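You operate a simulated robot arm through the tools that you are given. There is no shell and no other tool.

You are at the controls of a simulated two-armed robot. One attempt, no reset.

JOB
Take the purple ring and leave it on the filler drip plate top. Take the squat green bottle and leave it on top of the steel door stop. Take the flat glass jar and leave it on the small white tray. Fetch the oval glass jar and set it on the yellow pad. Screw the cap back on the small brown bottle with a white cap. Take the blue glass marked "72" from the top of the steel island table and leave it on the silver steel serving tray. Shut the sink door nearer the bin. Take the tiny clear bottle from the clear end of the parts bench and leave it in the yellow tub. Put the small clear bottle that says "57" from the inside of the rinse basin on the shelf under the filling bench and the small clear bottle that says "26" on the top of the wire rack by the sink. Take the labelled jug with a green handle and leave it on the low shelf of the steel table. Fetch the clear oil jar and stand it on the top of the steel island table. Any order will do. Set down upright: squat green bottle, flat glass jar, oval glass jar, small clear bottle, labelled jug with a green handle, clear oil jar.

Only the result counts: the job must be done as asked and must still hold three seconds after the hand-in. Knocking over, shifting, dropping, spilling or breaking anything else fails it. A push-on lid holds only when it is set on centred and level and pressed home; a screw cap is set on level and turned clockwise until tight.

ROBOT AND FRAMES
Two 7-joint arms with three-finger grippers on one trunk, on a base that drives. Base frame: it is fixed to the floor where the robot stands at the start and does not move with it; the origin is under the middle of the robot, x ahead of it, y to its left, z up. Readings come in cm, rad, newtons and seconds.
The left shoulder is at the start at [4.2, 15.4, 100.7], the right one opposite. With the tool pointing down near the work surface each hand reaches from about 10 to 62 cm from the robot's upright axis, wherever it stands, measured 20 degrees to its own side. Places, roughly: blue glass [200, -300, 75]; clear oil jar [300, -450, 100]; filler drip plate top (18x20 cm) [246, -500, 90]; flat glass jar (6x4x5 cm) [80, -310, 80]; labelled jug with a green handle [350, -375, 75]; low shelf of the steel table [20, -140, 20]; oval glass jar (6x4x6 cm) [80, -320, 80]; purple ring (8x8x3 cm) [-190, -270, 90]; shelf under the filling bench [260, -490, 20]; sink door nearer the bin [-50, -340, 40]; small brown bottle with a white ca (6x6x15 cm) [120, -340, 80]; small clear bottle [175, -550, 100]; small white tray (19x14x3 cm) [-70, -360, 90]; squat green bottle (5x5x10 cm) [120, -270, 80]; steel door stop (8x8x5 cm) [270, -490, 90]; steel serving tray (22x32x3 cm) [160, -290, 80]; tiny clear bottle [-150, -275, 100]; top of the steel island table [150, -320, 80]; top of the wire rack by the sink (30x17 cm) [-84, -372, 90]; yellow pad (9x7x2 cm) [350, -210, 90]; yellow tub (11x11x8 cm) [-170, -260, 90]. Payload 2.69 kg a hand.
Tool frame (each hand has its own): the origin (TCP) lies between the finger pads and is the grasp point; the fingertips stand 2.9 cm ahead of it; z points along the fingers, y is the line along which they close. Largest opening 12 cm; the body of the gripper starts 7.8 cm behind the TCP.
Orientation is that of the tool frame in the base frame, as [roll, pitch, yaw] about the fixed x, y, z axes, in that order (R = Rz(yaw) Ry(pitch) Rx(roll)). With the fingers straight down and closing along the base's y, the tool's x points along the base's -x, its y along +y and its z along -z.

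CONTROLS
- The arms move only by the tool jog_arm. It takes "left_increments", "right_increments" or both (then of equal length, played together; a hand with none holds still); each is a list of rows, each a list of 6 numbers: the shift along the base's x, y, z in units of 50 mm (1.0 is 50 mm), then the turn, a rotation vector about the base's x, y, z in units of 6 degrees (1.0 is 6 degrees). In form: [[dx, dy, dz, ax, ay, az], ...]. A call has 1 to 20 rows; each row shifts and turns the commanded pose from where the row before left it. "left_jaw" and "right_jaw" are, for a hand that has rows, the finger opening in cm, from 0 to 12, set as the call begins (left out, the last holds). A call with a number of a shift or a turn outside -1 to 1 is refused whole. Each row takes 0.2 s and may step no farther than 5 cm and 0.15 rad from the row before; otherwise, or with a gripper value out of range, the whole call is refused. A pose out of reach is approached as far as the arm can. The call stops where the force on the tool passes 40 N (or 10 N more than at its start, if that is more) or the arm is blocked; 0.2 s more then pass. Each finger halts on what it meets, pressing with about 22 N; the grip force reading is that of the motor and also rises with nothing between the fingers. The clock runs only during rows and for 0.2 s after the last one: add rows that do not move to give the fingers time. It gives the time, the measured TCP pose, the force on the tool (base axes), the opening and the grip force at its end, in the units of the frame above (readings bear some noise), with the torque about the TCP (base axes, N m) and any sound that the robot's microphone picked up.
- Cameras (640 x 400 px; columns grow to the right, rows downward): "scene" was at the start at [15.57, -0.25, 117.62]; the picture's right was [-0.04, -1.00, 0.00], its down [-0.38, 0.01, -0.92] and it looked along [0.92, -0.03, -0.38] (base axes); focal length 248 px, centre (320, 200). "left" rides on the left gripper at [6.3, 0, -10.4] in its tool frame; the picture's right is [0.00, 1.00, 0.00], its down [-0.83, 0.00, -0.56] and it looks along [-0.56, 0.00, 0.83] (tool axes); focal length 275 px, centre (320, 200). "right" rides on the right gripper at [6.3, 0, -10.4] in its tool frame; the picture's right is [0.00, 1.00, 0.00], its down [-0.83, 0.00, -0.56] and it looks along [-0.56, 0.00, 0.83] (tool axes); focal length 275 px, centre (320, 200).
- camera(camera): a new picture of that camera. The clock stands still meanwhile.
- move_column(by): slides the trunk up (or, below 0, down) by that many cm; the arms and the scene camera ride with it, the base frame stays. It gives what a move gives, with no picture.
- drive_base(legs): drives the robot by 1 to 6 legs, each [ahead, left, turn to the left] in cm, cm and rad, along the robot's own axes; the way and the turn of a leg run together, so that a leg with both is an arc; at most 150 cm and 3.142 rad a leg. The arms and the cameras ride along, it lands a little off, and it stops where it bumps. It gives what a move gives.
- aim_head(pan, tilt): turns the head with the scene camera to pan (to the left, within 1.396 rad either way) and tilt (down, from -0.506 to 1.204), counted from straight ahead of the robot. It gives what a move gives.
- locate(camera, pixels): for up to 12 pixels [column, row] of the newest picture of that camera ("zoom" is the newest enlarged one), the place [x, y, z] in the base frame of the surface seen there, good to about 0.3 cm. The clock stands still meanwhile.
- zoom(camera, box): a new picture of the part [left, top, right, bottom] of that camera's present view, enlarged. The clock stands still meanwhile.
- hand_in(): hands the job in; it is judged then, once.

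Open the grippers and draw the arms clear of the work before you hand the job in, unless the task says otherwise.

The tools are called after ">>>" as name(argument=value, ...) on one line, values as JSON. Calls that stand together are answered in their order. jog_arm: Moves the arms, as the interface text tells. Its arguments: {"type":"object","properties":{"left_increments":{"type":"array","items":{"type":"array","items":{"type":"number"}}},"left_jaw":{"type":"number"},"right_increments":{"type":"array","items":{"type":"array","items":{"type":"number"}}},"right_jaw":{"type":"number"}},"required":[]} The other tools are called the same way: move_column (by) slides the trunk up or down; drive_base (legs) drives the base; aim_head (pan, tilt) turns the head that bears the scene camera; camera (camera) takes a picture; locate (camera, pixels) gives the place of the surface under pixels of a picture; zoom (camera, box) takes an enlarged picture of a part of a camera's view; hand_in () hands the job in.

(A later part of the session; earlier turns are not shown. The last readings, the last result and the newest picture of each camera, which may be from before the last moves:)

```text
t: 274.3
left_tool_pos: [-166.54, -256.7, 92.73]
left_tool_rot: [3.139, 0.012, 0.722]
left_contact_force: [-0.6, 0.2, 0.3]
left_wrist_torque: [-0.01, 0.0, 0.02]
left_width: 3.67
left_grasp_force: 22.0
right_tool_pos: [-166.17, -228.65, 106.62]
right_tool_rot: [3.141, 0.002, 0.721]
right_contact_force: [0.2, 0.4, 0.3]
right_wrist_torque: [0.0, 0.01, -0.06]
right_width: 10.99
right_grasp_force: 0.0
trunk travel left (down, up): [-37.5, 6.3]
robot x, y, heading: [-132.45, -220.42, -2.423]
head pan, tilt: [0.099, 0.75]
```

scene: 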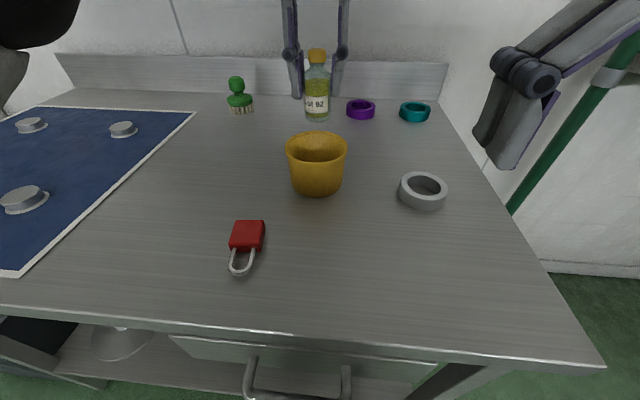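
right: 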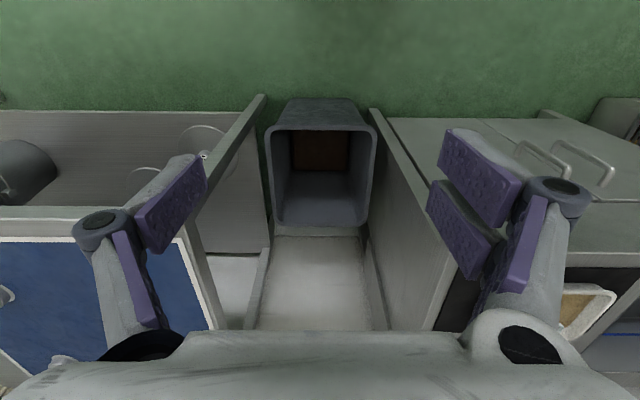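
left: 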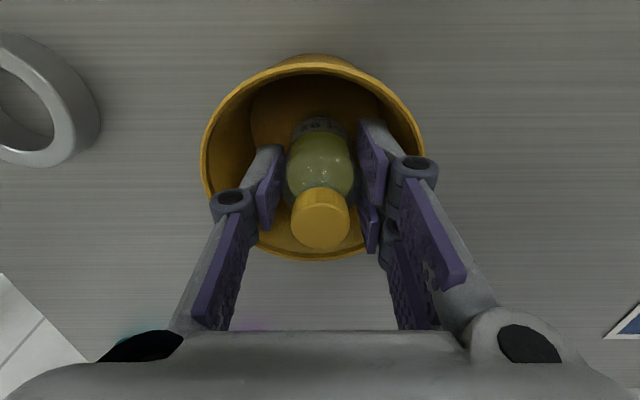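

Just touching. I open the jaws gently to 5 cm.

>>> jog_arm(left_increments=[[0, 0, -0.015, 0, 0, 0], [0, 0, 0, 0, 0, 0], [0, 0, 0, 0, 0, 0]], left_jaw=5)

>>> camera(camera="left")

```text
t: 275.1
left_tool_pos: [-166.5, -256.84, 92.77]
left_tool_rot: [3.141, 0.009, 0.724]
left_contact_force: [0.3, 0.4, -0.7]
left_wrist_torque: [-0.02, 0.0, 0.04]
left_width: 4.98
left_grasp_force: 0.1
right_tool_pos: [-166.09, -228.51, 106.52]
right_tool_rot: [-3.141, 0.003, 0.721]
right_contact_force: [0.4, -0.2, -0.7]
right_wrist_torque: [-0.02, 0.0, 0.02]
right_width: 11.01
right_grasp_force: 0.0
trunk travel left (down, up): [-37.5, 6.3]
robot x, y, heading: [-132.74, -220.43, -2.417]
head pan, tilt: [0.099, 0.75]
```

```text
taken
```

left: 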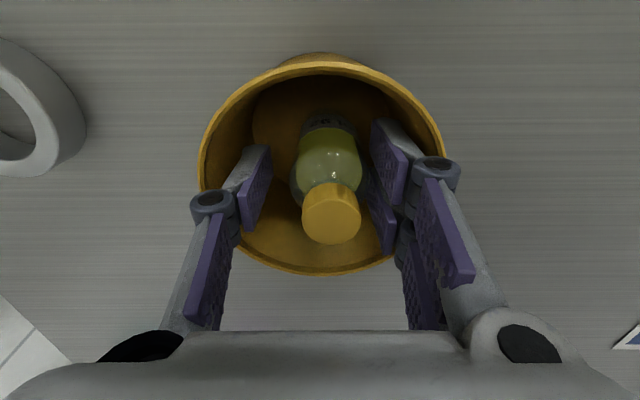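

The bottle stands in the tub. I lift the hand straight out and return it home.

>>> jog_arm(left_increments=[[0, 0, 0.4, 0, 0, 0], [0, 0, 0.8, 0, 0, 0], [0, 0, 0.8, 0, 0, 0], [0, 0, 0.7, 0, 0, 0], [0.5, -0.1, 0, 0, 0, 0], [0.7, -0.2, 0, 0, 0, 0], [0.7, -0.2, 0, 0, 0, 0], [0.7, -0.25, 0, 0, 0, 0], [0, 0, 0, 0, 0, 0]])

>>> camera(camera="scene")

```text
t: 277.1
left_tool_pos: [-153.6, -260.6, 106.4]
left_tool_rot: [3.141, 0.01, 0.723]
left_contact_force: [-0.5, 1.1, -0.1]
left_wrist_torque: [0.01, -0.01, -0.01]
left_width: 4.98
left_grasp_force: 0.0
right_tool_pos: [-166.06, -228.58, 106.54]
right_tool_rot: [-3.141, -0.002, 0.721]
right_contact_force: [-0.4, 0.0, 0.5]
right_wrist_torque: [-0.01, -0.02, -0.02]
right_width: 11.01
right_grasp_force: 0.0
trunk travel left (down, up): [-37.5, 6.3]
robot x, y, heading: [-132.72, -220.11, -2.424]
head pan, tilt: [0.099, 0.75]
```

```text
taken
```

scene: 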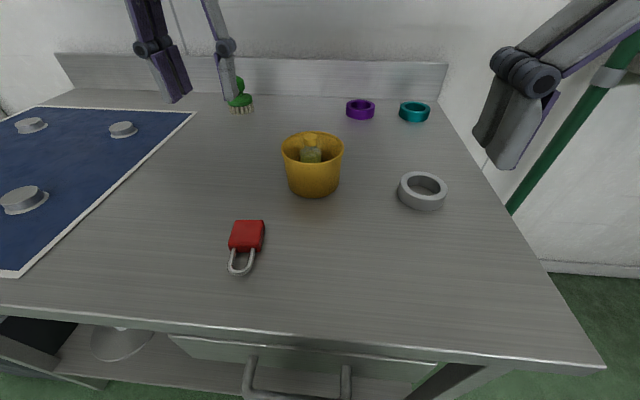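

I zoom on the tub to check the bottle.

>>> zoom(camera="scene", box=[260, 80, 460, 220])

>>> locate(camera="scene", pixels=[[284, 150], [342, 150], [313, 134], [312, 166], [360, 101], [349, 108], [374, 108], [360, 117], [360, 112], [430, 115], [445, 70], [605, 368]])

```text
2.86 times, centred on (360, 150) of scene
```

zoom: 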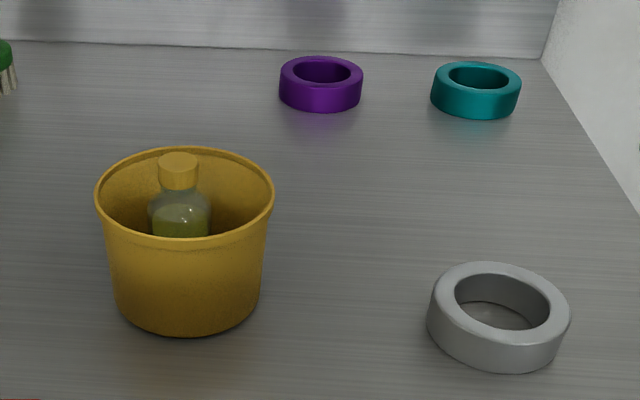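

```text
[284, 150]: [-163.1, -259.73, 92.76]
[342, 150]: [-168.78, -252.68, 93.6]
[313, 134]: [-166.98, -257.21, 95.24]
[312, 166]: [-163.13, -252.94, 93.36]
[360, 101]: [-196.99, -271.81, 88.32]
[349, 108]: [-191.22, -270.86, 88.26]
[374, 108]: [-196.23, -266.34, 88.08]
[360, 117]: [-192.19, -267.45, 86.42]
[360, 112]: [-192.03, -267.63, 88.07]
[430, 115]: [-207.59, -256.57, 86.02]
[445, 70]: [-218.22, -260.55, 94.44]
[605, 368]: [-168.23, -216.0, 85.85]
```

The bottle is upright in the tub. For the purple ring (centre ~(-194.3,-269.3), 22 cm from the bench's right end) I need to go round to the right end; I look there first.

>>> drive_base(legs=[[-35, 0, 0]])

>>> aim_head(pan=-0.8, tilt=0.45)

>>> camera(camera="scene")

```text
t: 279.4
left_tool_pos: [-126.86, -237.06, 106.26]
left_tool_rot: [3.141, 0.011, 0.718]
left_contact_force: [0.1, -0.2, 0.2]
left_wrist_torque: [0.0, -0.02, -0.02]
left_width: 4.99
left_grasp_force: 0.2
right_tool_pos: [-139.29, -204.97, 106.55]
right_tool_rot: [3.141, 0.001, 0.714]
right_contact_force: [0.4, 0.7, 0.2]
right_wrist_torque: [0.0, 0.04, 0.0]
right_width: 10.98
right_grasp_force: 0.0
trunk travel left (down, up): [-37.5, 6.3]
robot x, y, heading: [-105.85, -196.83, -2.426]
head pan, tilt: [0.099, 0.75]
```

```text
t: 280.6
left_tool_pos: [-126.95, -237.16, 106.24]
left_tool_rot: [3.14, 0.01, 0.717]
left_contact_force: [-0.1, 0.2, 0.4]
left_wrist_torque: [0.01, 0.02, -0.02]
left_width: 5.01
left_grasp_force: 0.1
right_tool_pos: [-139.33, -205.07, 106.61]
right_tool_rot: [-3.141, 0.001, 0.715]
right_contact_force: [-1.2, -0.1, 0.3]
right_wrist_torque: [-0.03, 0.01, -0.03]
right_width: 11.0
right_grasp_force: 0.0
trunk travel left (down, up): [-37.5, 6.3]
robot x, y, heading: [-105.97, -196.47, -2.428]
head pan, tilt: [-0.799, 0.45]
```

```text
taken
```

scene: 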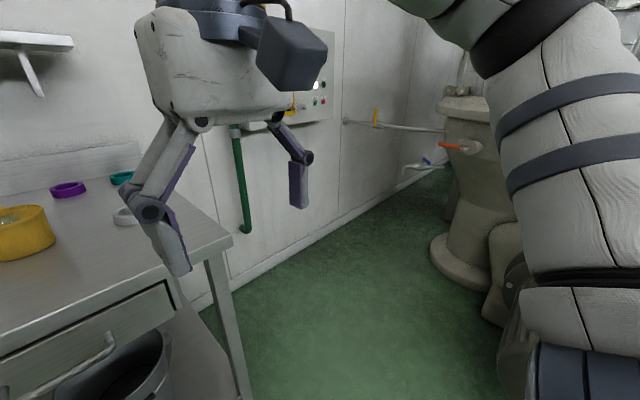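

There's free floor right of the bench, with a wall pipe and a vat farther. I locate them.

>>> locate(camera="scene", pixels=[[440, 265], [435, 240], [490, 320], [250, 300], [330, 250], [245, 228], [237, 140], [240, 395], [232, 240], [300, 340], [415, 165], [510, 390]])

```text
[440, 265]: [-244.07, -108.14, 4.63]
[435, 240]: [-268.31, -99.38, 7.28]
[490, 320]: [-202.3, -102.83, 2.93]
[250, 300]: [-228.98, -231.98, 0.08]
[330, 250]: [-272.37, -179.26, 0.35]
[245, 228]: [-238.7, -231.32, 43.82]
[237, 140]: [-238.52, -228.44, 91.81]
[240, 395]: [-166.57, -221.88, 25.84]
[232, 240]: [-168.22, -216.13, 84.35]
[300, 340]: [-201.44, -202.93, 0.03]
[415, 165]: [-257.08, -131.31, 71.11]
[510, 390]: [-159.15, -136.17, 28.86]
```

I turn to heading -1.3 first and look to my right/back for obstacles around the vat.

>>> aim_head(pan=-1.35, tilt=0.5)

>>> camera(camera="scene")

>>> camera(camera="right")

```text
t: 281.5
left_tool_pos: [-127.0, -237.16, 106.23]
left_tool_rot: [3.139, 0.011, 0.717]
left_contact_force: [0.6, -0.2, -0.7]
left_wrist_torque: [0.0, 0.0, 0.01]
left_width: 4.99
left_grasp_force: 0.1
right_tool_pos: [-139.31, -205.06, 106.56]
right_tool_rot: [3.141, 0.002, 0.716]
right_contact_force: [-0.3, -0.4, 0.0]
right_wrist_torque: [-0.02, 0.0, 0.01]
right_width: 10.97
right_grasp_force: 0.0
trunk travel left (down, up): [-37.5, 6.3]
robot x, y, heading: [-105.8, -196.91, -2.428]
head pan, tilt: [-1.349, 0.499]
```

```text
taken
```

scene: 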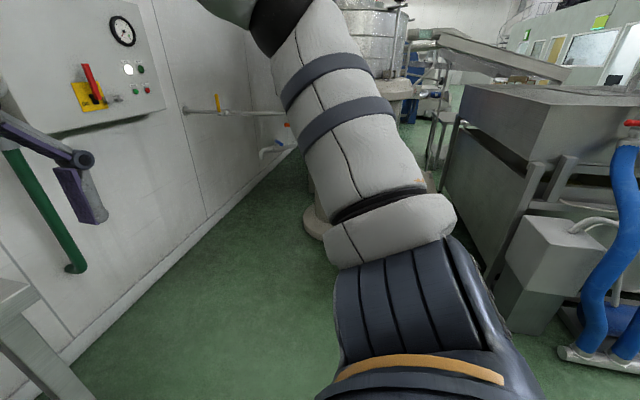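

```text
taken
```

right: 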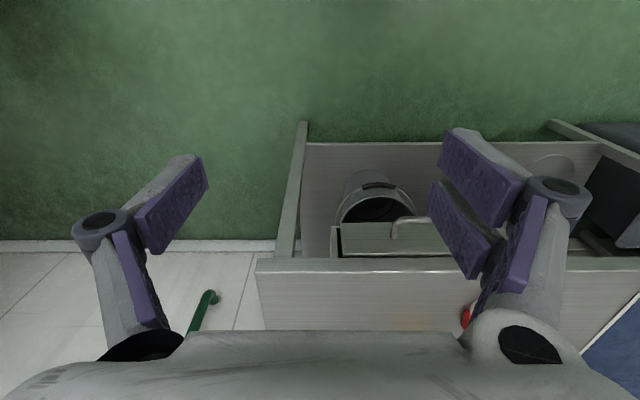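

I locate the machine's nearest parts at right.

>>> locate(camera="scene", pixels=[[530, 335], [500, 280], [445, 195], [580, 375], [310, 225], [465, 90], [600, 340], [250, 300], [430, 170]])

```text
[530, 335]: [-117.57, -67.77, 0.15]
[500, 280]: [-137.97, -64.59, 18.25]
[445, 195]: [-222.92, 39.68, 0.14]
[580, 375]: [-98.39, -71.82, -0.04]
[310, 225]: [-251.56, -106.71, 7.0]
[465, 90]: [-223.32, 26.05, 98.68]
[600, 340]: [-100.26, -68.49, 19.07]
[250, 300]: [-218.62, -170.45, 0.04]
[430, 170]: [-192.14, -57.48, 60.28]
```

The machine is over a metre away. I turn and go round the bench's corner to its right end.

>>> drive_base(legs=[[0, 0, 1.126], [-36, -51, 0], [10, -39, 0]])

>>> aim_head(pan=0.0, tilt=0.6)

>>> camera(camera="scene")

```text
t: 292.0
left_tool_pos: [-173.0, -232.76, 106.29]
left_tool_rot: [3.14, 0.011, 1.841]
left_contact_force: [0.2, 0.0, -0.2]
left_wrist_torque: [0.02, -0.02, -0.03]
left_width: 5.01
left_grasp_force: 0.1
right_tool_pos: [-207.46, -229.9, 106.52]
right_tool_rot: [-3.142, 0.003, 1.836]
right_contact_force: [0.2, 0.3, -1.2]
right_wrist_torque: [0.0, -0.07, 0.03]
right_width: 10.99
right_grasp_force: 0.1
trunk travel left (down, up): [-37.5, 6.3]
robot x, y, heading: [-200.49, -196.4, -1.305]
head pan, tilt: [-1.349, 0.499]
```

```text
t: 293.5
left_tool_pos: [-173.1, -232.75, 106.41]
left_tool_rot: [-3.141, 0.009, 1.84]
left_contact_force: [0.2, 0.3, -0.2]
left_wrist_torque: [-0.02, -0.01, 0.01]
left_width: 5.02
left_grasp_force: 0.1
right_tool_pos: [-207.28, -229.95, 106.47]
right_tool_rot: [-3.141, 0.003, 1.837]
right_contact_force: [-0.5, -0.1, -1.3]
right_wrist_torque: [0.0, 0.04, 0.0]
right_width: 10.99
right_grasp_force: 0.0
trunk travel left (down, up): [-37.5, 6.3]
robot x, y, heading: [-200.21, -196.44, -1.303]
head pan, tilt: [0.0, 0.6]
```

```text
taken
```

scene: 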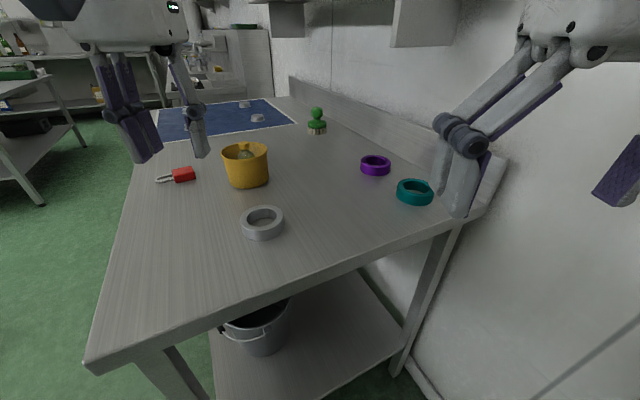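

I check the wall items above the bench at (420,30) and locate the ring from here.

>>> locate(camera="scene", pixels=[[393, 45], [460, 20], [285, 35], [376, 157], [362, 164], [391, 165], [376, 175], [376, 163], [414, 188], [500, 160], [430, 235]])

```text
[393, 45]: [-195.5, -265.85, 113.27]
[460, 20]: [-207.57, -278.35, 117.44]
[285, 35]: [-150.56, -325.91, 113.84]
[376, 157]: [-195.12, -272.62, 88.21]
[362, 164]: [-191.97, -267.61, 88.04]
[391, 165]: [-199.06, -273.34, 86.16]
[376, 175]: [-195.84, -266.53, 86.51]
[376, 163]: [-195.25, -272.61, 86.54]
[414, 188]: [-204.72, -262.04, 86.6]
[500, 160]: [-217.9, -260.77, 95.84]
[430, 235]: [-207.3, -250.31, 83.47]
```

I zoom on the area above the ring, since a shelf or bracket hangs over it.

>>> aim_head(pan=-0.1, tilt=0.2)

>>> camera(camera="scene")

```text
t: 294.4
left_tool_pos: [-172.99, -232.75, 106.28]
left_tool_rot: [-3.141, 0.011, 1.839]
left_contact_force: [-0.1, -0.2, 0.1]
left_wrist_torque: [-0.04, 0.0, -0.03]
left_width: 5.02
left_grasp_force: 0.1
right_tool_pos: [-207.34, -229.96, 106.62]
right_tool_rot: [3.141, 0.003, 1.837]
right_contact_force: [-0.4, -0.3, -0.4]
right_wrist_torque: [0.01, 0.01, -0.02]
right_width: 10.97
right_grasp_force: 0.1
trunk travel left (down, up): [-37.5, 6.3]
robot x, y, heading: [-200.4, -196.52, -1.305]
head pan, tilt: [-0.099, 0.201]
```

```text
taken
```

scene: 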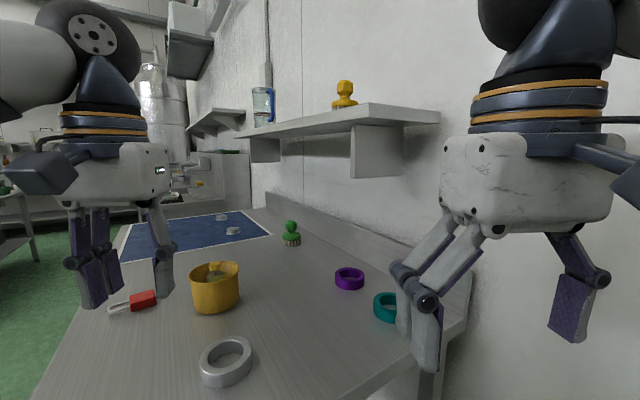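

I locate the shelf's edge and bracket.

>>> locate(camera="scene", pixels=[[438, 120], [370, 106], [353, 176], [400, 160], [300, 128], [353, 130], [255, 160], [245, 135], [349, 270], [375, 172]])

```text
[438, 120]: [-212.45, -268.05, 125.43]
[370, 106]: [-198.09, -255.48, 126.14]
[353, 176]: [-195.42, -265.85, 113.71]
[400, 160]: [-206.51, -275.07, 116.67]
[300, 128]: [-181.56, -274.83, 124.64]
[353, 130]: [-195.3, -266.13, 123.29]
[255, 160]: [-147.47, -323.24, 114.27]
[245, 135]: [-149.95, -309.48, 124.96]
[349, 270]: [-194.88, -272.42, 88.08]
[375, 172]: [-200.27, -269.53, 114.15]
```

A bracket (bottom z 113.7) and shelf (z 124) hang right above the ring, so I approach with the right hand tilted 35° forward, from behind and low. First to a pre-grasp 16 cm short of the ring at z 95.

>>> jog_arm(right_increments=[[0.273, -0.76, -0.387, -0.937, -0.258, 0], [0.273, -0.76, -0.387, -0.937, -0.258, 0], [0.273, -0.76, -0.387, -0.937, -0.258, 0], [0.273, -0.76, -0.387, -0.937, -0.258, 0], [0.273, -0.76, -0.387, -0.937, -0.258, 0], [0.273, -0.76, -0.387, -0.937, -0.258, 0], [0, 0, 0, 0, 0, 0]], right_jaw=10.5)

>>> camera(camera="right")

>>> camera(camera="scene")

```text
t: 296.0
left_tool_pos: [-173.05, -232.8, 106.24]
left_tool_rot: [3.141, 0.009, 1.839]
left_contact_force: [-0.2, 1.0, -0.4]
left_wrist_torque: [0.02, 0.02, 0.02]
left_width: 5.0
left_grasp_force: 0.0
right_tool_pos: [-199.24, -252.66, 94.96]
right_tool_rot: [3.14, 0.611, 1.836]
right_contact_force: [0.4, 0.5, 0.2]
right_wrist_torque: [-0.02, 0.04, 0.0]
right_width: 10.51
right_grasp_force: 0.0
trunk travel left (down, up): [-37.5, 6.3]
robot x, y, heading: [-200.34, -196.16, -1.304]
head pan, tilt: [-0.099, 0.201]
```

```text
taken
```

right: 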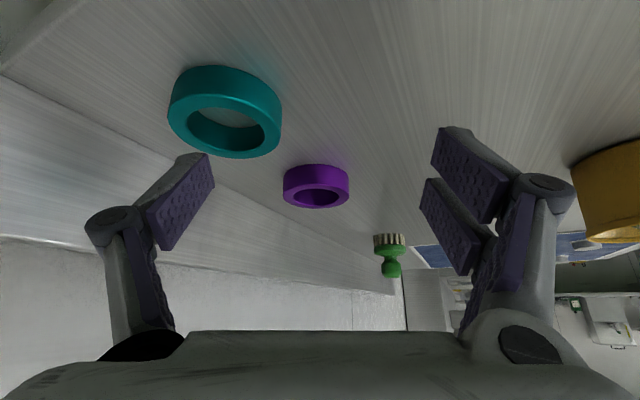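

```text
taken
```

scene: 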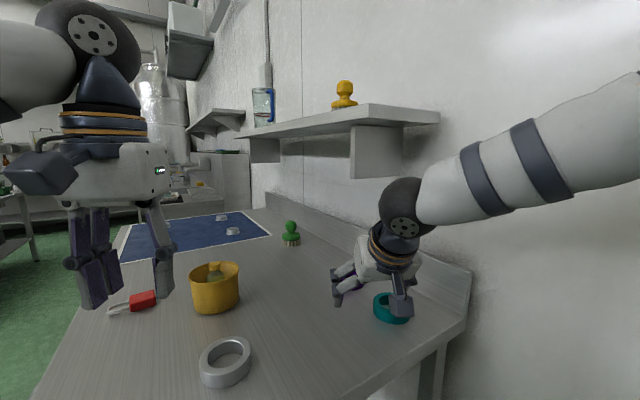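

The purple ring is centred in the right camera (316,187). I advance 16 cm over it, lowering to z 92.

>>> jog_arm(right_increments=[[0.215, -0.775, -0.15, 0, 0, 0], [0.215, -0.775, -0.15, 0, 0, 0], [0.215, -0.775, -0.15, 0, 0, 0], [0.215, -0.775, -0.15, 0, 0, 0], [0, 0, 0, 0, 0, 0]])

>>> camera(camera="right")

>>> camera(camera="scene")

```text
t: 297.2
left_tool_pos: [-173.03, -232.6, 106.23]
left_tool_rot: [-3.141, 0.012, 1.838]
left_contact_force: [0.0, 0.4, -1.4]
left_wrist_torque: [-0.02, 0.01, 0.02]
left_width: 5.01
left_grasp_force: 0.0
right_tool_pos: [-194.73, -268.1, 92.05]
right_tool_rot: [3.14, 0.612, 1.837]
right_contact_force: [0.3, 0.4, 0.2]
right_wrist_torque: [-0.06, 0.0, 0.02]
right_width: 10.5
right_grasp_force: 0.1
trunk travel left (down, up): [-37.5, 6.3]
robot x, y, heading: [-200.43, -196.24, -1.309]
head pan, tilt: [-0.099, 0.201]
```

```text
taken
```

right: 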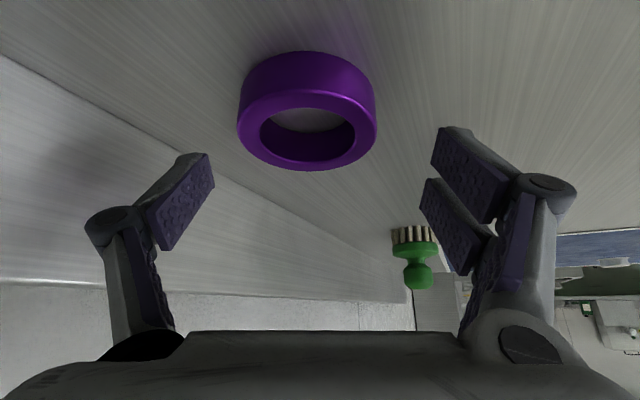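

```text
taken
```

scene: 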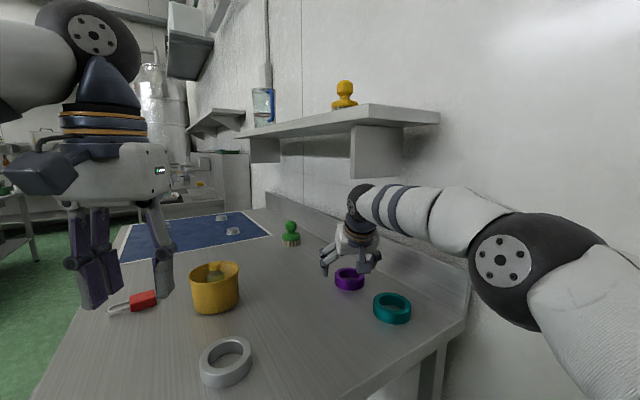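

The ring is 0.7 cm to the hand's right; I shift and descend to z 89.9.

>>> jog_arm(right_increments=[[-0.134, -0.04, -0.1, 0, 0, 0], [0, 0, -0.16, 0, 0, 0], [0, 0, -0.15, 0, 0, 0], [0, 0, 0, 0, 0, 0]])

>>> camera(camera="right")

```text
t: 298.2
left_tool_pos: [-172.99, -232.72, 106.28]
left_tool_rot: [-3.141, 0.012, 1.84]
left_contact_force: [1.3, 0.1, 0.1]
left_wrist_torque: [-0.02, 0.0, 0.0]
left_width: 4.97
left_grasp_force: 0.0
right_tool_pos: [-195.44, -268.48, 89.8]
right_tool_rot: [3.139, 0.612, 1.837]
right_contact_force: [0.2, -0.6, 0.5]
right_wrist_torque: [-0.02, 0.01, 0.0]
right_width: 10.51
right_grasp_force: 0.0
trunk travel left (down, up): [-37.5, 6.3]
robot x, y, heading: [-200.33, -196.4, -1.306]
head pan, tilt: [-0.099, 0.201]
```

```text
taken
```

right: 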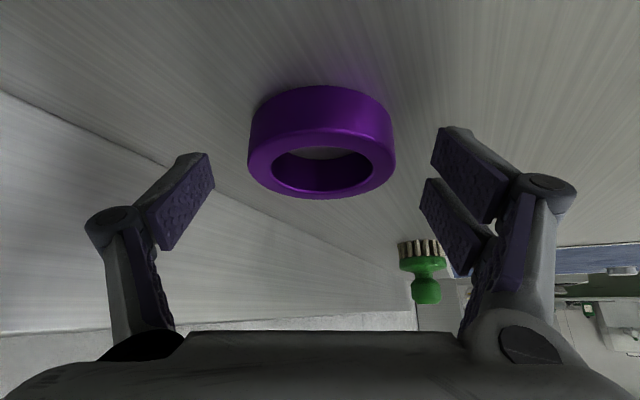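

Ring is between the pads. I close the jaws.

>>> jog_arm(right_increments=[[0, 0, 0, 0, 0, 0], [0, 0, 0, 0, 0, 0], [0, 0, 0, 0, 0, 0]], right_jaw=6)

>>> camera(camera="right")

```text
t: 299.0
left_tool_pos: [-172.95, -232.69, 106.17]
left_tool_rot: [3.141, 0.009, 1.838]
left_contact_force: [-0.2, -0.9, 0.5]
left_wrist_torque: [-0.07, 0.01, 0.0]
left_width: 4.99
left_grasp_force: 0.0
right_tool_pos: [-195.55, -268.46, 89.92]
right_tool_rot: [3.141, 0.613, 1.836]
right_contact_force: [0.3, 0.7, 1.0]
right_wrist_torque: [-0.12, 0.05, 0.01]
right_width: 7.47
right_grasp_force: 22.0
trunk travel left (down, up): [-37.5, 6.3]
robot x, y, heading: [-200.52, -196.62, -1.304]
head pan, tilt: [-0.099, 0.201]
```

```text
taken
```

right: 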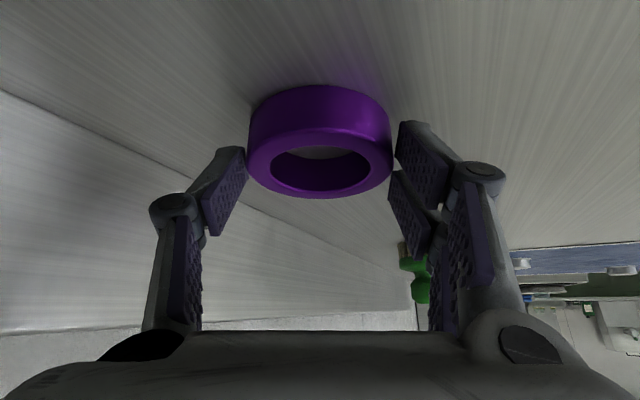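

Gripped (7.5 cm). I lift 1.5 cm slowly and check that the ring comes along.

>>> jog_arm(right_increments=[[0, 0, 0.06, 0, 0, 0], [0, 0, 0.1, 0, 0, 0], [0, 0, 0.14, 0, 0, 0], [0, 0, 0, 0, 0, 0]])

>>> camera(camera="right")

```text
t: 300.0
left_tool_pos: [-173.0, -232.74, 106.3]
left_tool_rot: [3.141, 0.011, 1.84]
left_contact_force: [0.8, -0.2, 0.4]
left_wrist_torque: [0.0, -0.01, -0.01]
left_width: 4.98
left_grasp_force: 0.0
right_tool_pos: [-195.45, -268.48, 91.34]
right_tool_rot: [3.138, 0.609, 1.834]
right_contact_force: [0.0, 0.1, -1.0]
right_wrist_torque: [0.02, 0.0, 0.0]
right_width: 7.43
right_grasp_force: 22.2
trunk travel left (down, up): [-37.5, 6.3]
robot x, y, heading: [-200.28, -196.15, -1.307]
head pan, tilt: [-0.099, 0.201]
```

```text
taken
```

right: 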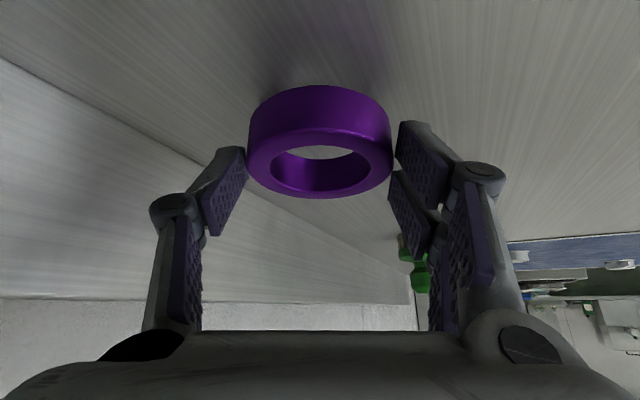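

The ring is lifted clear. I retreat backwards along the approach, then up to carrying height keeping the tilt.

>>> jog_arm(right_increments=[[-0.215, 0.775, 0.15, 0, 0, 0], [-0.215, 0.775, 0.15, 0, 0, 0], [-0.215, 0.775, 0.15, 0, 0, 0], [-0.215, 0.775, 0.15, 0, 0, 0], [-0.1, 0.4, 0.8, 0, 0, 0], [-0.1, 0.3, 0.8, 0, 0, 0], [-0.1, 0.3, 0.8, 0, 0, 0], [0, 0, 0, 0, 0, 0]])

>>> camera(camera="right")

>>> camera(camera="scene")

```text
t: 301.8
left_tool_pos: [-172.89, -232.76, 106.18]
left_tool_rot: [-3.141, 0.009, 1.84]
left_contact_force: [-0.3, 0.4, -0.5]
left_wrist_torque: [0.0, 0.0, 0.05]
left_width: 5.0
left_grasp_force: 0.2
right_tool_pos: [-200.25, -251.87, 105.53]
right_tool_rot: [3.141, 0.612, 1.834]
right_contact_force: [-0.2, -0.4, -1.5]
right_wrist_torque: [0.0, 0.01, 0.06]
right_width: 7.39
right_grasp_force: 22.1
right hand out of reach, approached as far as the arm can: row 4
trunk travel left (down, up): [-37.5, 6.3]
robot x, y, heading: [-200.58, -196.46, -1.301]
head pan, tilt: [-0.099, 0.201]
```

```text
taken
```

right: 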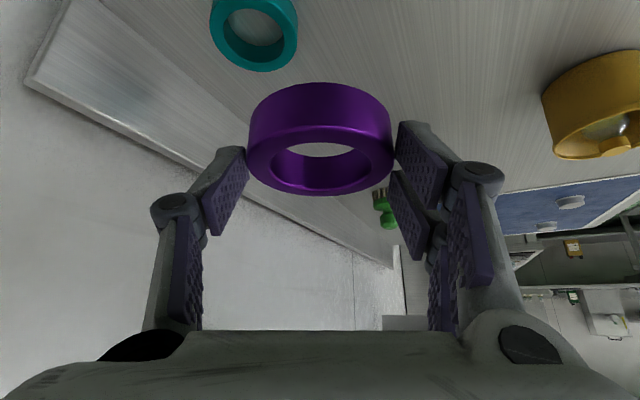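

```text
taken
```

scene: 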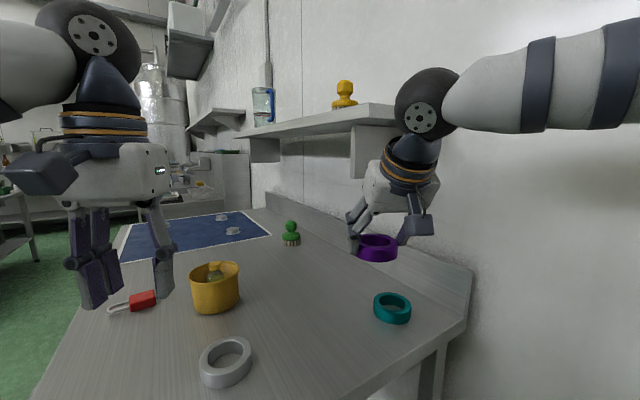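

Ring secured. I back away and drive round the bench corner to the lane by the island.

>>> drive_base(legs=[[-18, 0, 0], [4, 40, 0], [35, 51, 0], [118, 55, 0], [0, 0, 0.456]])

>>> aim_head(pan=0.0, tilt=0.5)

>>> camera(camera="scene")

>>> camera(camera="right")

```text
t: 318.0
left_tool_pos: [20.42, -312.64, 106.22]
left_tool_rot: [3.142, 0.011, 2.336]
left_contact_force: [0.5, 1.0, 0.2]
left_wrist_torque: [-0.01, 0.02, -0.02]
left_width: 5.01
left_grasp_force: 0.1
right_tool_pos: [5.44, -342.5, 105.47]
right_tool_rot: [3.141, 0.611, 2.335]
right_contact_force: [-0.5, 0.3, -2.5]
right_wrist_torque: [0.02, 0.0, 0.06]
right_width: 7.38
right_grasp_force: 22.1
trunk travel left (down, up): [-37.5, 6.3]
robot x, y, heading: [-20.99, -293.73, -0.806]
head pan, tilt: [-0.099, 0.201]
```

```text
t: 318.8
left_tool_pos: [20.24, -312.6, 106.37]
left_tool_rot: [-3.141, 0.011, 2.335]
left_contact_force: [0.8, -0.4, -0.3]
left_wrist_torque: [-0.01, 0.0, 0.02]
left_width: 4.99
left_grasp_force: 0.0
right_tool_pos: [5.59, -342.48, 105.57]
right_tool_rot: [3.14, 0.612, 2.333]
right_contact_force: [0.1, 0.5, -1.0]
right_wrist_torque: [0.0, -0.02, 0.02]
right_width: 7.38
right_grasp_force: 21.3
trunk travel left (down, up): [-37.5, 6.3]
robot x, y, heading: [-20.73, -293.72, -0.807]
head pan, tilt: [0.0, 0.499]
```

```text
taken
```

scene: 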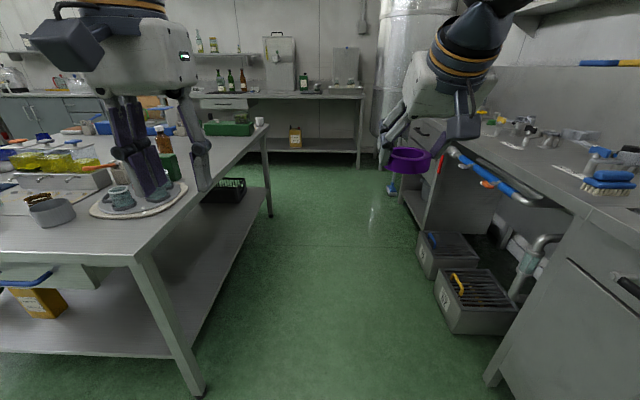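

```text
taken
```

right: 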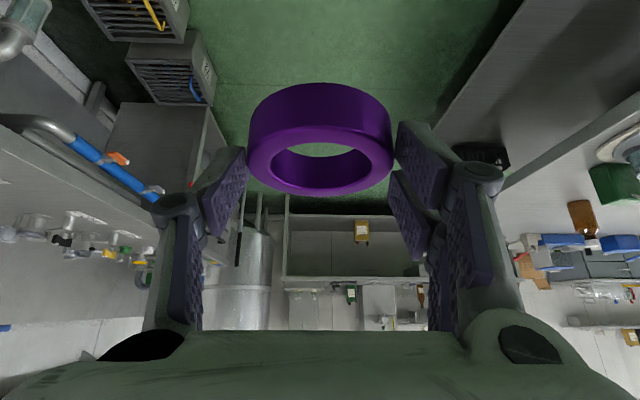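

Ring still firm. I correct the heading and slide left to face the bottle tray on the island's side.

>>> drive_base(legs=[[0, 0, -0.04], [0, 103, 0]])

>>> aim_head(pan=0.2, tilt=0.65)

>>> camera(camera="scene")

```text
t: 327.3
left_tool_pos: [95.92, -246.57, 106.26]
left_tool_rot: [3.14, 0.011, 2.302]
left_contact_force: [-0.2, -0.6, 0.2]
left_wrist_torque: [-0.01, -0.01, -0.01]
left_width: 5.0
left_grasp_force: 0.1
right_tool_pos: [80.0, -275.73, 105.61]
right_tool_rot: [3.14, 0.614, 2.296]
right_contact_force: [0.1, 0.2, -1.1]
right_wrist_torque: [0.03, 0.03, 0.01]
right_width: 7.37
right_grasp_force: 22.3
trunk travel left (down, up): [-37.5, 6.3]
robot x, y, heading: [55.19, -226.17, -0.842]
head pan, tilt: [0.0, 0.499]
```

```text
t: 328.1
left_tool_pos: [95.94, -246.51, 106.16]
left_tool_rot: [-3.141, 0.01, 2.301]
left_contact_force: [0.3, -0.1, 0.8]
left_wrist_torque: [-0.01, 0.03, 0.01]
left_width: 5.0
left_grasp_force: 0.1
right_tool_pos: [79.92, -275.78, 105.62]
right_tool_rot: [3.141, 0.611, 2.297]
right_contact_force: [-0.2, 0.2, -1.2]
right_wrist_torque: [0.02, 0.04, 0.0]
right_width: 7.34
right_grasp_force: 22.4
trunk travel left (down, up): [-37.5, 6.3]
robot x, y, heading: [54.97, -225.64, -0.842]
head pan, tilt: [0.201, 0.649]
```

```text
taken
```

scene: 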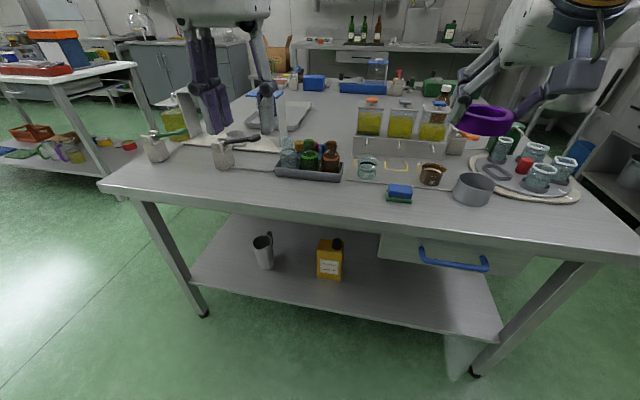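

I check the heights of the containers near the right hand's future spot, and locate the green bottle at (310,155).

>>> locate(camera="scene", pixels=[[370, 101], [402, 103], [440, 108], [470, 135], [376, 62], [310, 142], [310, 160], [300, 160], [320, 158], [285, 150], [330, 150], [310, 180]])

>>> zoom(camera="scene", box=[250, 120, 370, 195])

```text
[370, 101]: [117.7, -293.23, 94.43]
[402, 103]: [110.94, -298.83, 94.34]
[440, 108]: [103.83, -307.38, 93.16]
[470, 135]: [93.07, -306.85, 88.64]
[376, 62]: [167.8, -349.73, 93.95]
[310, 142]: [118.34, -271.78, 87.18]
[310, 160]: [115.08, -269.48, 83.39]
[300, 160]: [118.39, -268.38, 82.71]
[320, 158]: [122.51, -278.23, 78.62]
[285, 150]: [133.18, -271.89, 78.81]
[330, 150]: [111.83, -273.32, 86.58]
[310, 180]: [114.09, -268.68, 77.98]
```

```text
5.33 times, centred on (310, 158) of scene
```

zoom: 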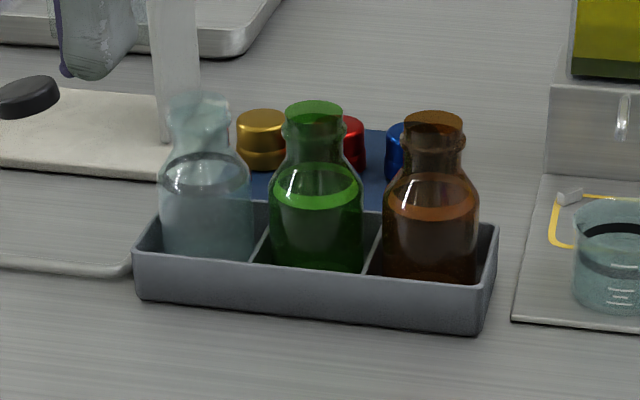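

Container tops are at 94.5, the carried ring is above 102; fine. I drive 28 cm ahead.

>>> drive_base(legs=[[28, 0, 0]])

>>> camera(camera="left")

>>> camera(camera="scene")

```text
t: 330.0
left_tool_pos: [114.75, -267.68, 106.21]
left_tool_rot: [3.14, 0.01, 2.302]
left_contact_force: [-0.4, 0.3, -0.7]
left_wrist_torque: [0.04, 0.01, -0.01]
left_width: 5.03
left_grasp_force: 0.3
right_tool_pos: [98.81, -296.9, 105.53]
right_tool_rot: [3.14, 0.611, 2.298]
right_contact_force: [0.5, 0.0, -2.2]
right_wrist_torque: [0.03, 0.02, 0.03]
right_width: 7.34
right_grasp_force: 22.3
trunk travel left (down, up): [-37.5, 6.3]
robot x, y, heading: [73.99, -247.04, -0.845]
head pan, tilt: [0.201, 0.649]
```

```text
taken
```

left: 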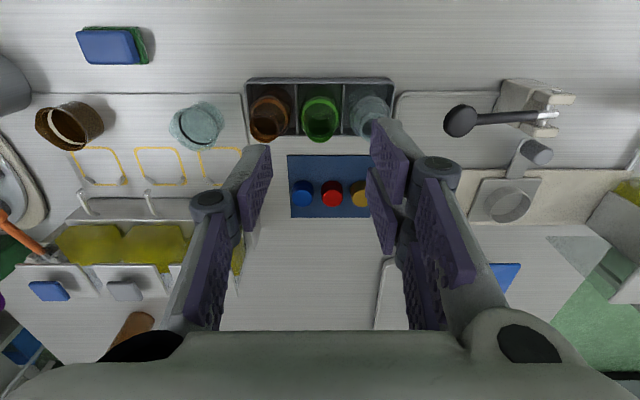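

```text
taken
```

scene: 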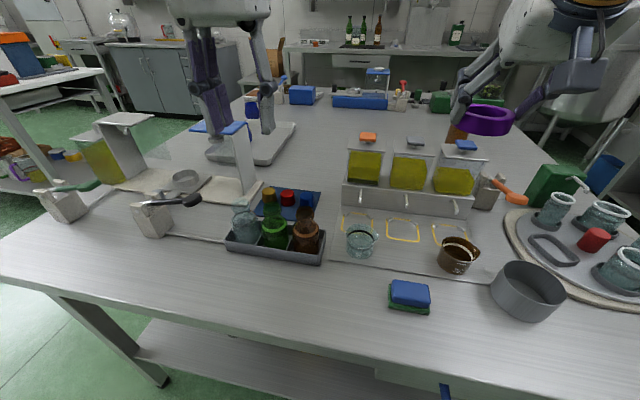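

I zoom the left camera on the green bottle near (320,115).

>>> zoom(camera="left", box=[240, 65, 400, 165])

>>> locate(camera="zoom", pixels=[[320, 240], [320, 278], [300, 255], [345, 255], [320, 140], [250, 190], [390, 190], [320, 200], [245, 60], [400, 300]])

```text
4.00 times, centred on (320, 115) of left
```

zoom: 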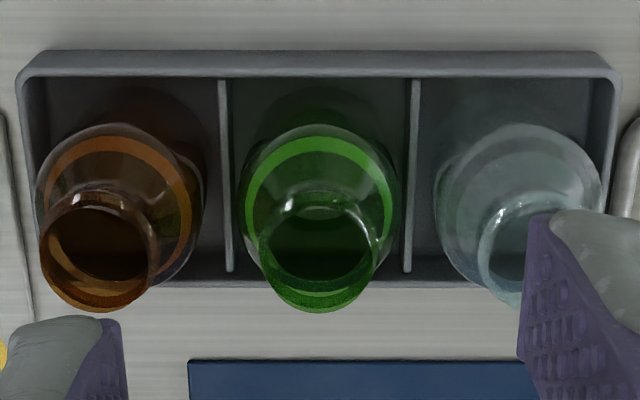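

```text
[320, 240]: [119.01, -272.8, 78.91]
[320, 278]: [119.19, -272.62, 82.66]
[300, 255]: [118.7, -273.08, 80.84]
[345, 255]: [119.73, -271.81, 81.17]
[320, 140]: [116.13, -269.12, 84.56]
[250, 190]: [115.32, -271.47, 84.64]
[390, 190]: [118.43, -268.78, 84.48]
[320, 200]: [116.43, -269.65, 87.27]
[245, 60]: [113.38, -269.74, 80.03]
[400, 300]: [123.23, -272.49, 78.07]
```

I locate the neck's rim outline.

>>> locate(camera="zoom", pixels=[[320, 308], [262, 270], [373, 270], [317, 192], [280, 215], [355, 215], [290, 300], [350, 300]])

```text
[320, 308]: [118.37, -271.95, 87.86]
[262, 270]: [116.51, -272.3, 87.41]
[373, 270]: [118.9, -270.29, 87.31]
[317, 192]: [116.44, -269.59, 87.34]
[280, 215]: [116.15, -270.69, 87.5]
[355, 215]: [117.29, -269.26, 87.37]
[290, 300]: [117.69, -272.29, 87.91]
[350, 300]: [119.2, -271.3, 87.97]
```

Neck centre (117.5,-271.0), rim z 87.9. The neighbours leave only 1 cm at the sides, so I turn the hand 90° to grip front-to-back.

>>> jog_arm(left_increments=[[0.037, -0.044, 0, 0, 0, 1], [0.037, -0.044, 0, 0, 0, 1], [0.037, -0.044, 0, 0, 0, 1], [0.037, -0.044, 0, 0, 0, 1], [0.037, -0.044, 0, 0, 0, 1], [0.037, -0.044, 0, 0, 0, 1], [0.037, -0.044, 0, 0, 0, 1], [0.037, -0.044, 0, 0, 0, 1], [0.037, -0.044, 0, 0, 0, 1], [0.037, -0.044, 0, 0, 0, 1], [0.037, -0.044, 0, 0, 0, 1], [0.037, -0.044, 0, 0, 0, 1], [0.037, -0.044, 0, 0, 0, 1], [0.037, -0.044, 0, 0, 0, 1], [0.037, -0.044, 0, 0, 0, 1], [0, 0, 0, 0, 0, 0]], left_jaw=8)

>>> camera(camera="left")

>>> camera(camera="scene")

```text
t: 333.4
left_tool_pos: [117.4, -270.88, 106.38]
left_tool_rot: [-3.141, 0.011, -2.408]
left_contact_force: [0.2, 0.9, -0.1]
left_wrist_torque: [-0.01, 0.01, 0.01]
left_width: 8.02
left_grasp_force: 0.0
right_tool_pos: [98.77, -296.78, 105.67]
right_tool_rot: [3.14, 0.61, 2.299]
right_contact_force: [-0.1, 0.4, -2.0]
right_wrist_torque: [0.0, 0.04, 0.01]
right_width: 7.37
right_grasp_force: 22.1
trunk travel left (down, up): [-37.5, 6.3]
robot x, y, heading: [73.73, -247.22, -0.844]
head pan, tilt: [0.201, 0.649]
```

```text
taken
```

left: 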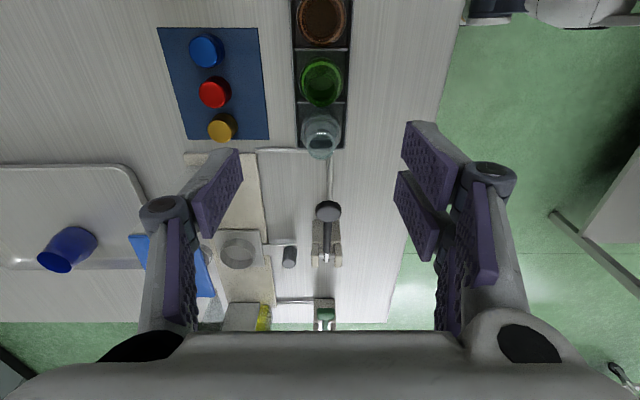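

```text
taken
```

scene: 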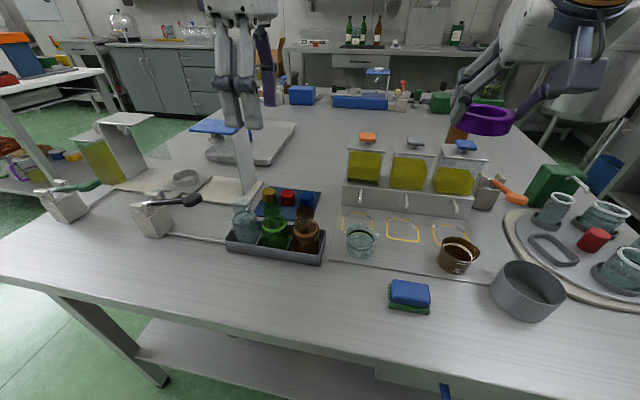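

I zoom and locate the rim again in this orientation.

>>> zoom(camera="left", box=[270, 30, 380, 160])

>>> locate(camera="left", pixels=[[322, 62], [322, 103], [304, 80], [340, 80], [312, 66], [333, 97]])

```text
3.08 times, centred on (325, 95) of left
```

zoom: 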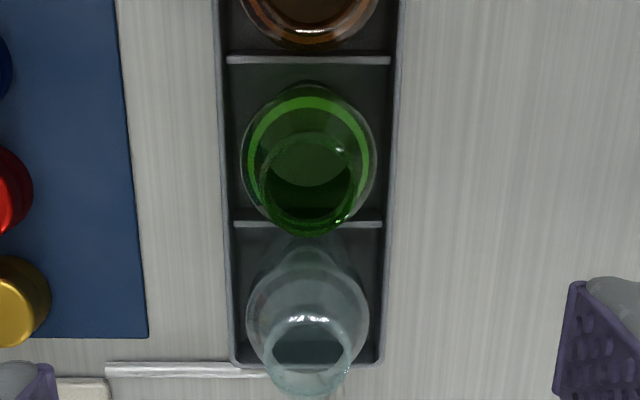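

```text
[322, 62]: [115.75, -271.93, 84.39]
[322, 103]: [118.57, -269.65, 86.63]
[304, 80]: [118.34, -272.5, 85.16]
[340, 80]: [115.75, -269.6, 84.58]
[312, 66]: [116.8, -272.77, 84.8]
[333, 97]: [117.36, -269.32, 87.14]
```

Aligned. I descend to z 83.7 and look.

>>> jog_arm(left_increments=[[0, 0, -1, 0, 0, 0], [0, 0, -1, 0, 0, 0], [0, 0, -1, 0, 0, 0], [0, 0, -1, 0, 0, 0], [0, 0, -0.54, 0, 0, 0], [0, 0, 0, 0, 0, 0]])

>>> camera(camera="left")

>>> zoom(camera="scene", box=[190, 150, 370, 280])

```text
t: 334.8
left_tool_pos: [117.19, -270.75, 83.65]
left_tool_rot: [-3.141, 0.013, -2.412]
left_contact_force: [1.5, 0.0, -0.4]
left_wrist_torque: [-0.03, 0.04, -0.03]
left_width: 8.0
left_grasp_force: 0.0
right_tool_pos: [98.85, -296.87, 105.52]
right_tool_rot: [3.139, 0.612, 2.299]
right_contact_force: [-0.3, -0.9, -1.2]
right_wrist_torque: [-0.02, 0.01, -0.01]
right_width: 7.4
right_grasp_force: 22.1
trunk travel left (down, up): [-37.5, 6.3]
robot x, y, heading: [74.02, -247.1, -0.845]
head pan, tilt: [0.201, 0.649]
```

```text
taken
```

left: 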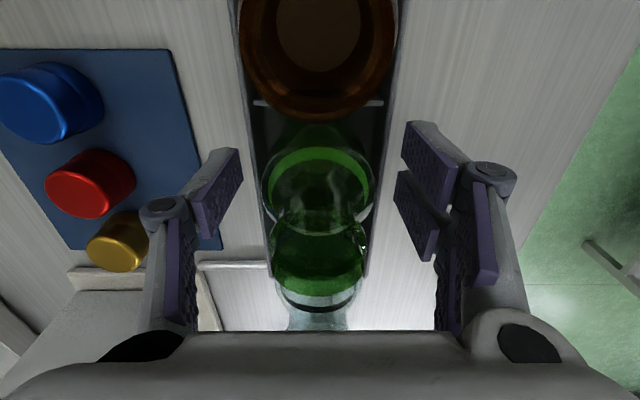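

```text
3.08 times, centred on (280, 215) of scene
```

zoom: 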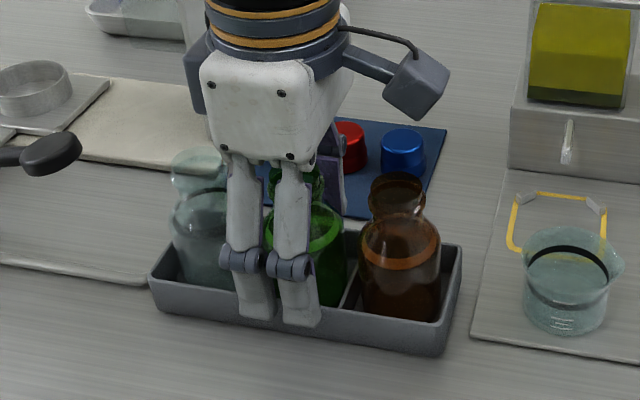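

Bottle is centred between the fingers. I close on its body.

>>> jog_arm(left_increments=[[0, 0, 0, 0, 0, 0], [0, 0, 0, 0, 0, 0], [0, 0, 0, 0, 0, 0]], left_jaw=3.5)

>>> camera(camera="left")

```text
t: 335.6
left_tool_pos: [117.32, -270.83, 83.59]
left_tool_rot: [-3.141, 0.01, -2.411]
left_contact_force: [2.6, -2.8, 0.6]
left_wrist_torque: [0.05, -0.04, -0.44]
left_width: 6.68
left_grasp_force: 45.2
right_tool_pos: [98.88, -296.82, 105.55]
right_tool_rot: [3.14, 0.612, 2.3]
right_contact_force: [0.2, 0.0, -1.8]
right_wrist_torque: [0.03, 0.03, 0.01]
right_width: 7.37
right_grasp_force: 21.7
trunk travel left (down, up): [-37.5, 6.3]
robot x, y, heading: [74.05, -247.1, -0.837]
head pan, tilt: [0.201, 0.649]
```

```text
taken
```

left: 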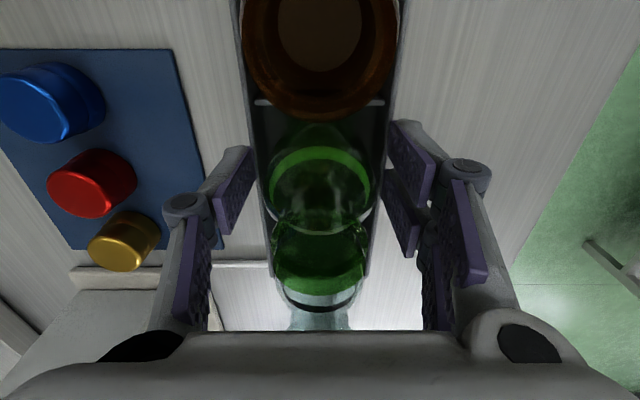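

The fingers met the tray's walls (6.7 cm, 45 N). I open, raise 1.3 cm and close again.

>>> jog_arm(left_increments=[[0, 0, 0, 0, 0, 0], [0, 0, 0, 0, 0, 0], [0, 0, 0.26, 0, 0, 0], [0, 0, 0, 0, 0, 0]], left_jaw=8)

>>> zoom(camera="scene", box=[190, 150, 370, 280])

```text
t: 336.6
left_tool_pos: [117.38, -270.89, 85.0]
left_tool_rot: [-3.141, 0.011, -2.41]
left_contact_force: [0.0, -0.1, 0.4]
left_wrist_torque: [0.0, 0.0, 0.02]
left_width: 8.01
left_grasp_force: 0.0
right_tool_pos: [98.69, -296.85, 105.55]
right_tool_rot: [3.139, 0.611, 2.299]
right_contact_force: [-0.9, -0.6, -0.9]
right_wrist_torque: [0.05, 0.02, -0.04]
right_width: 7.36
right_grasp_force: 22.4
trunk travel left (down, up): [-37.5, 6.3]
robot x, y, heading: [73.9, -246.87, -0.841]
head pan, tilt: [0.201, 0.649]
```

```text
3.08 times, centred on (280, 215) of scene
```

zoom: 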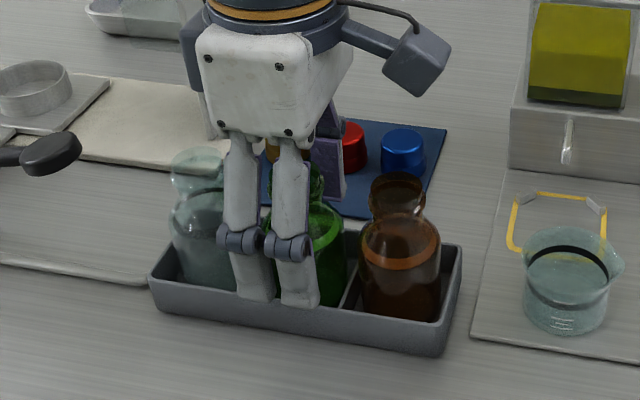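

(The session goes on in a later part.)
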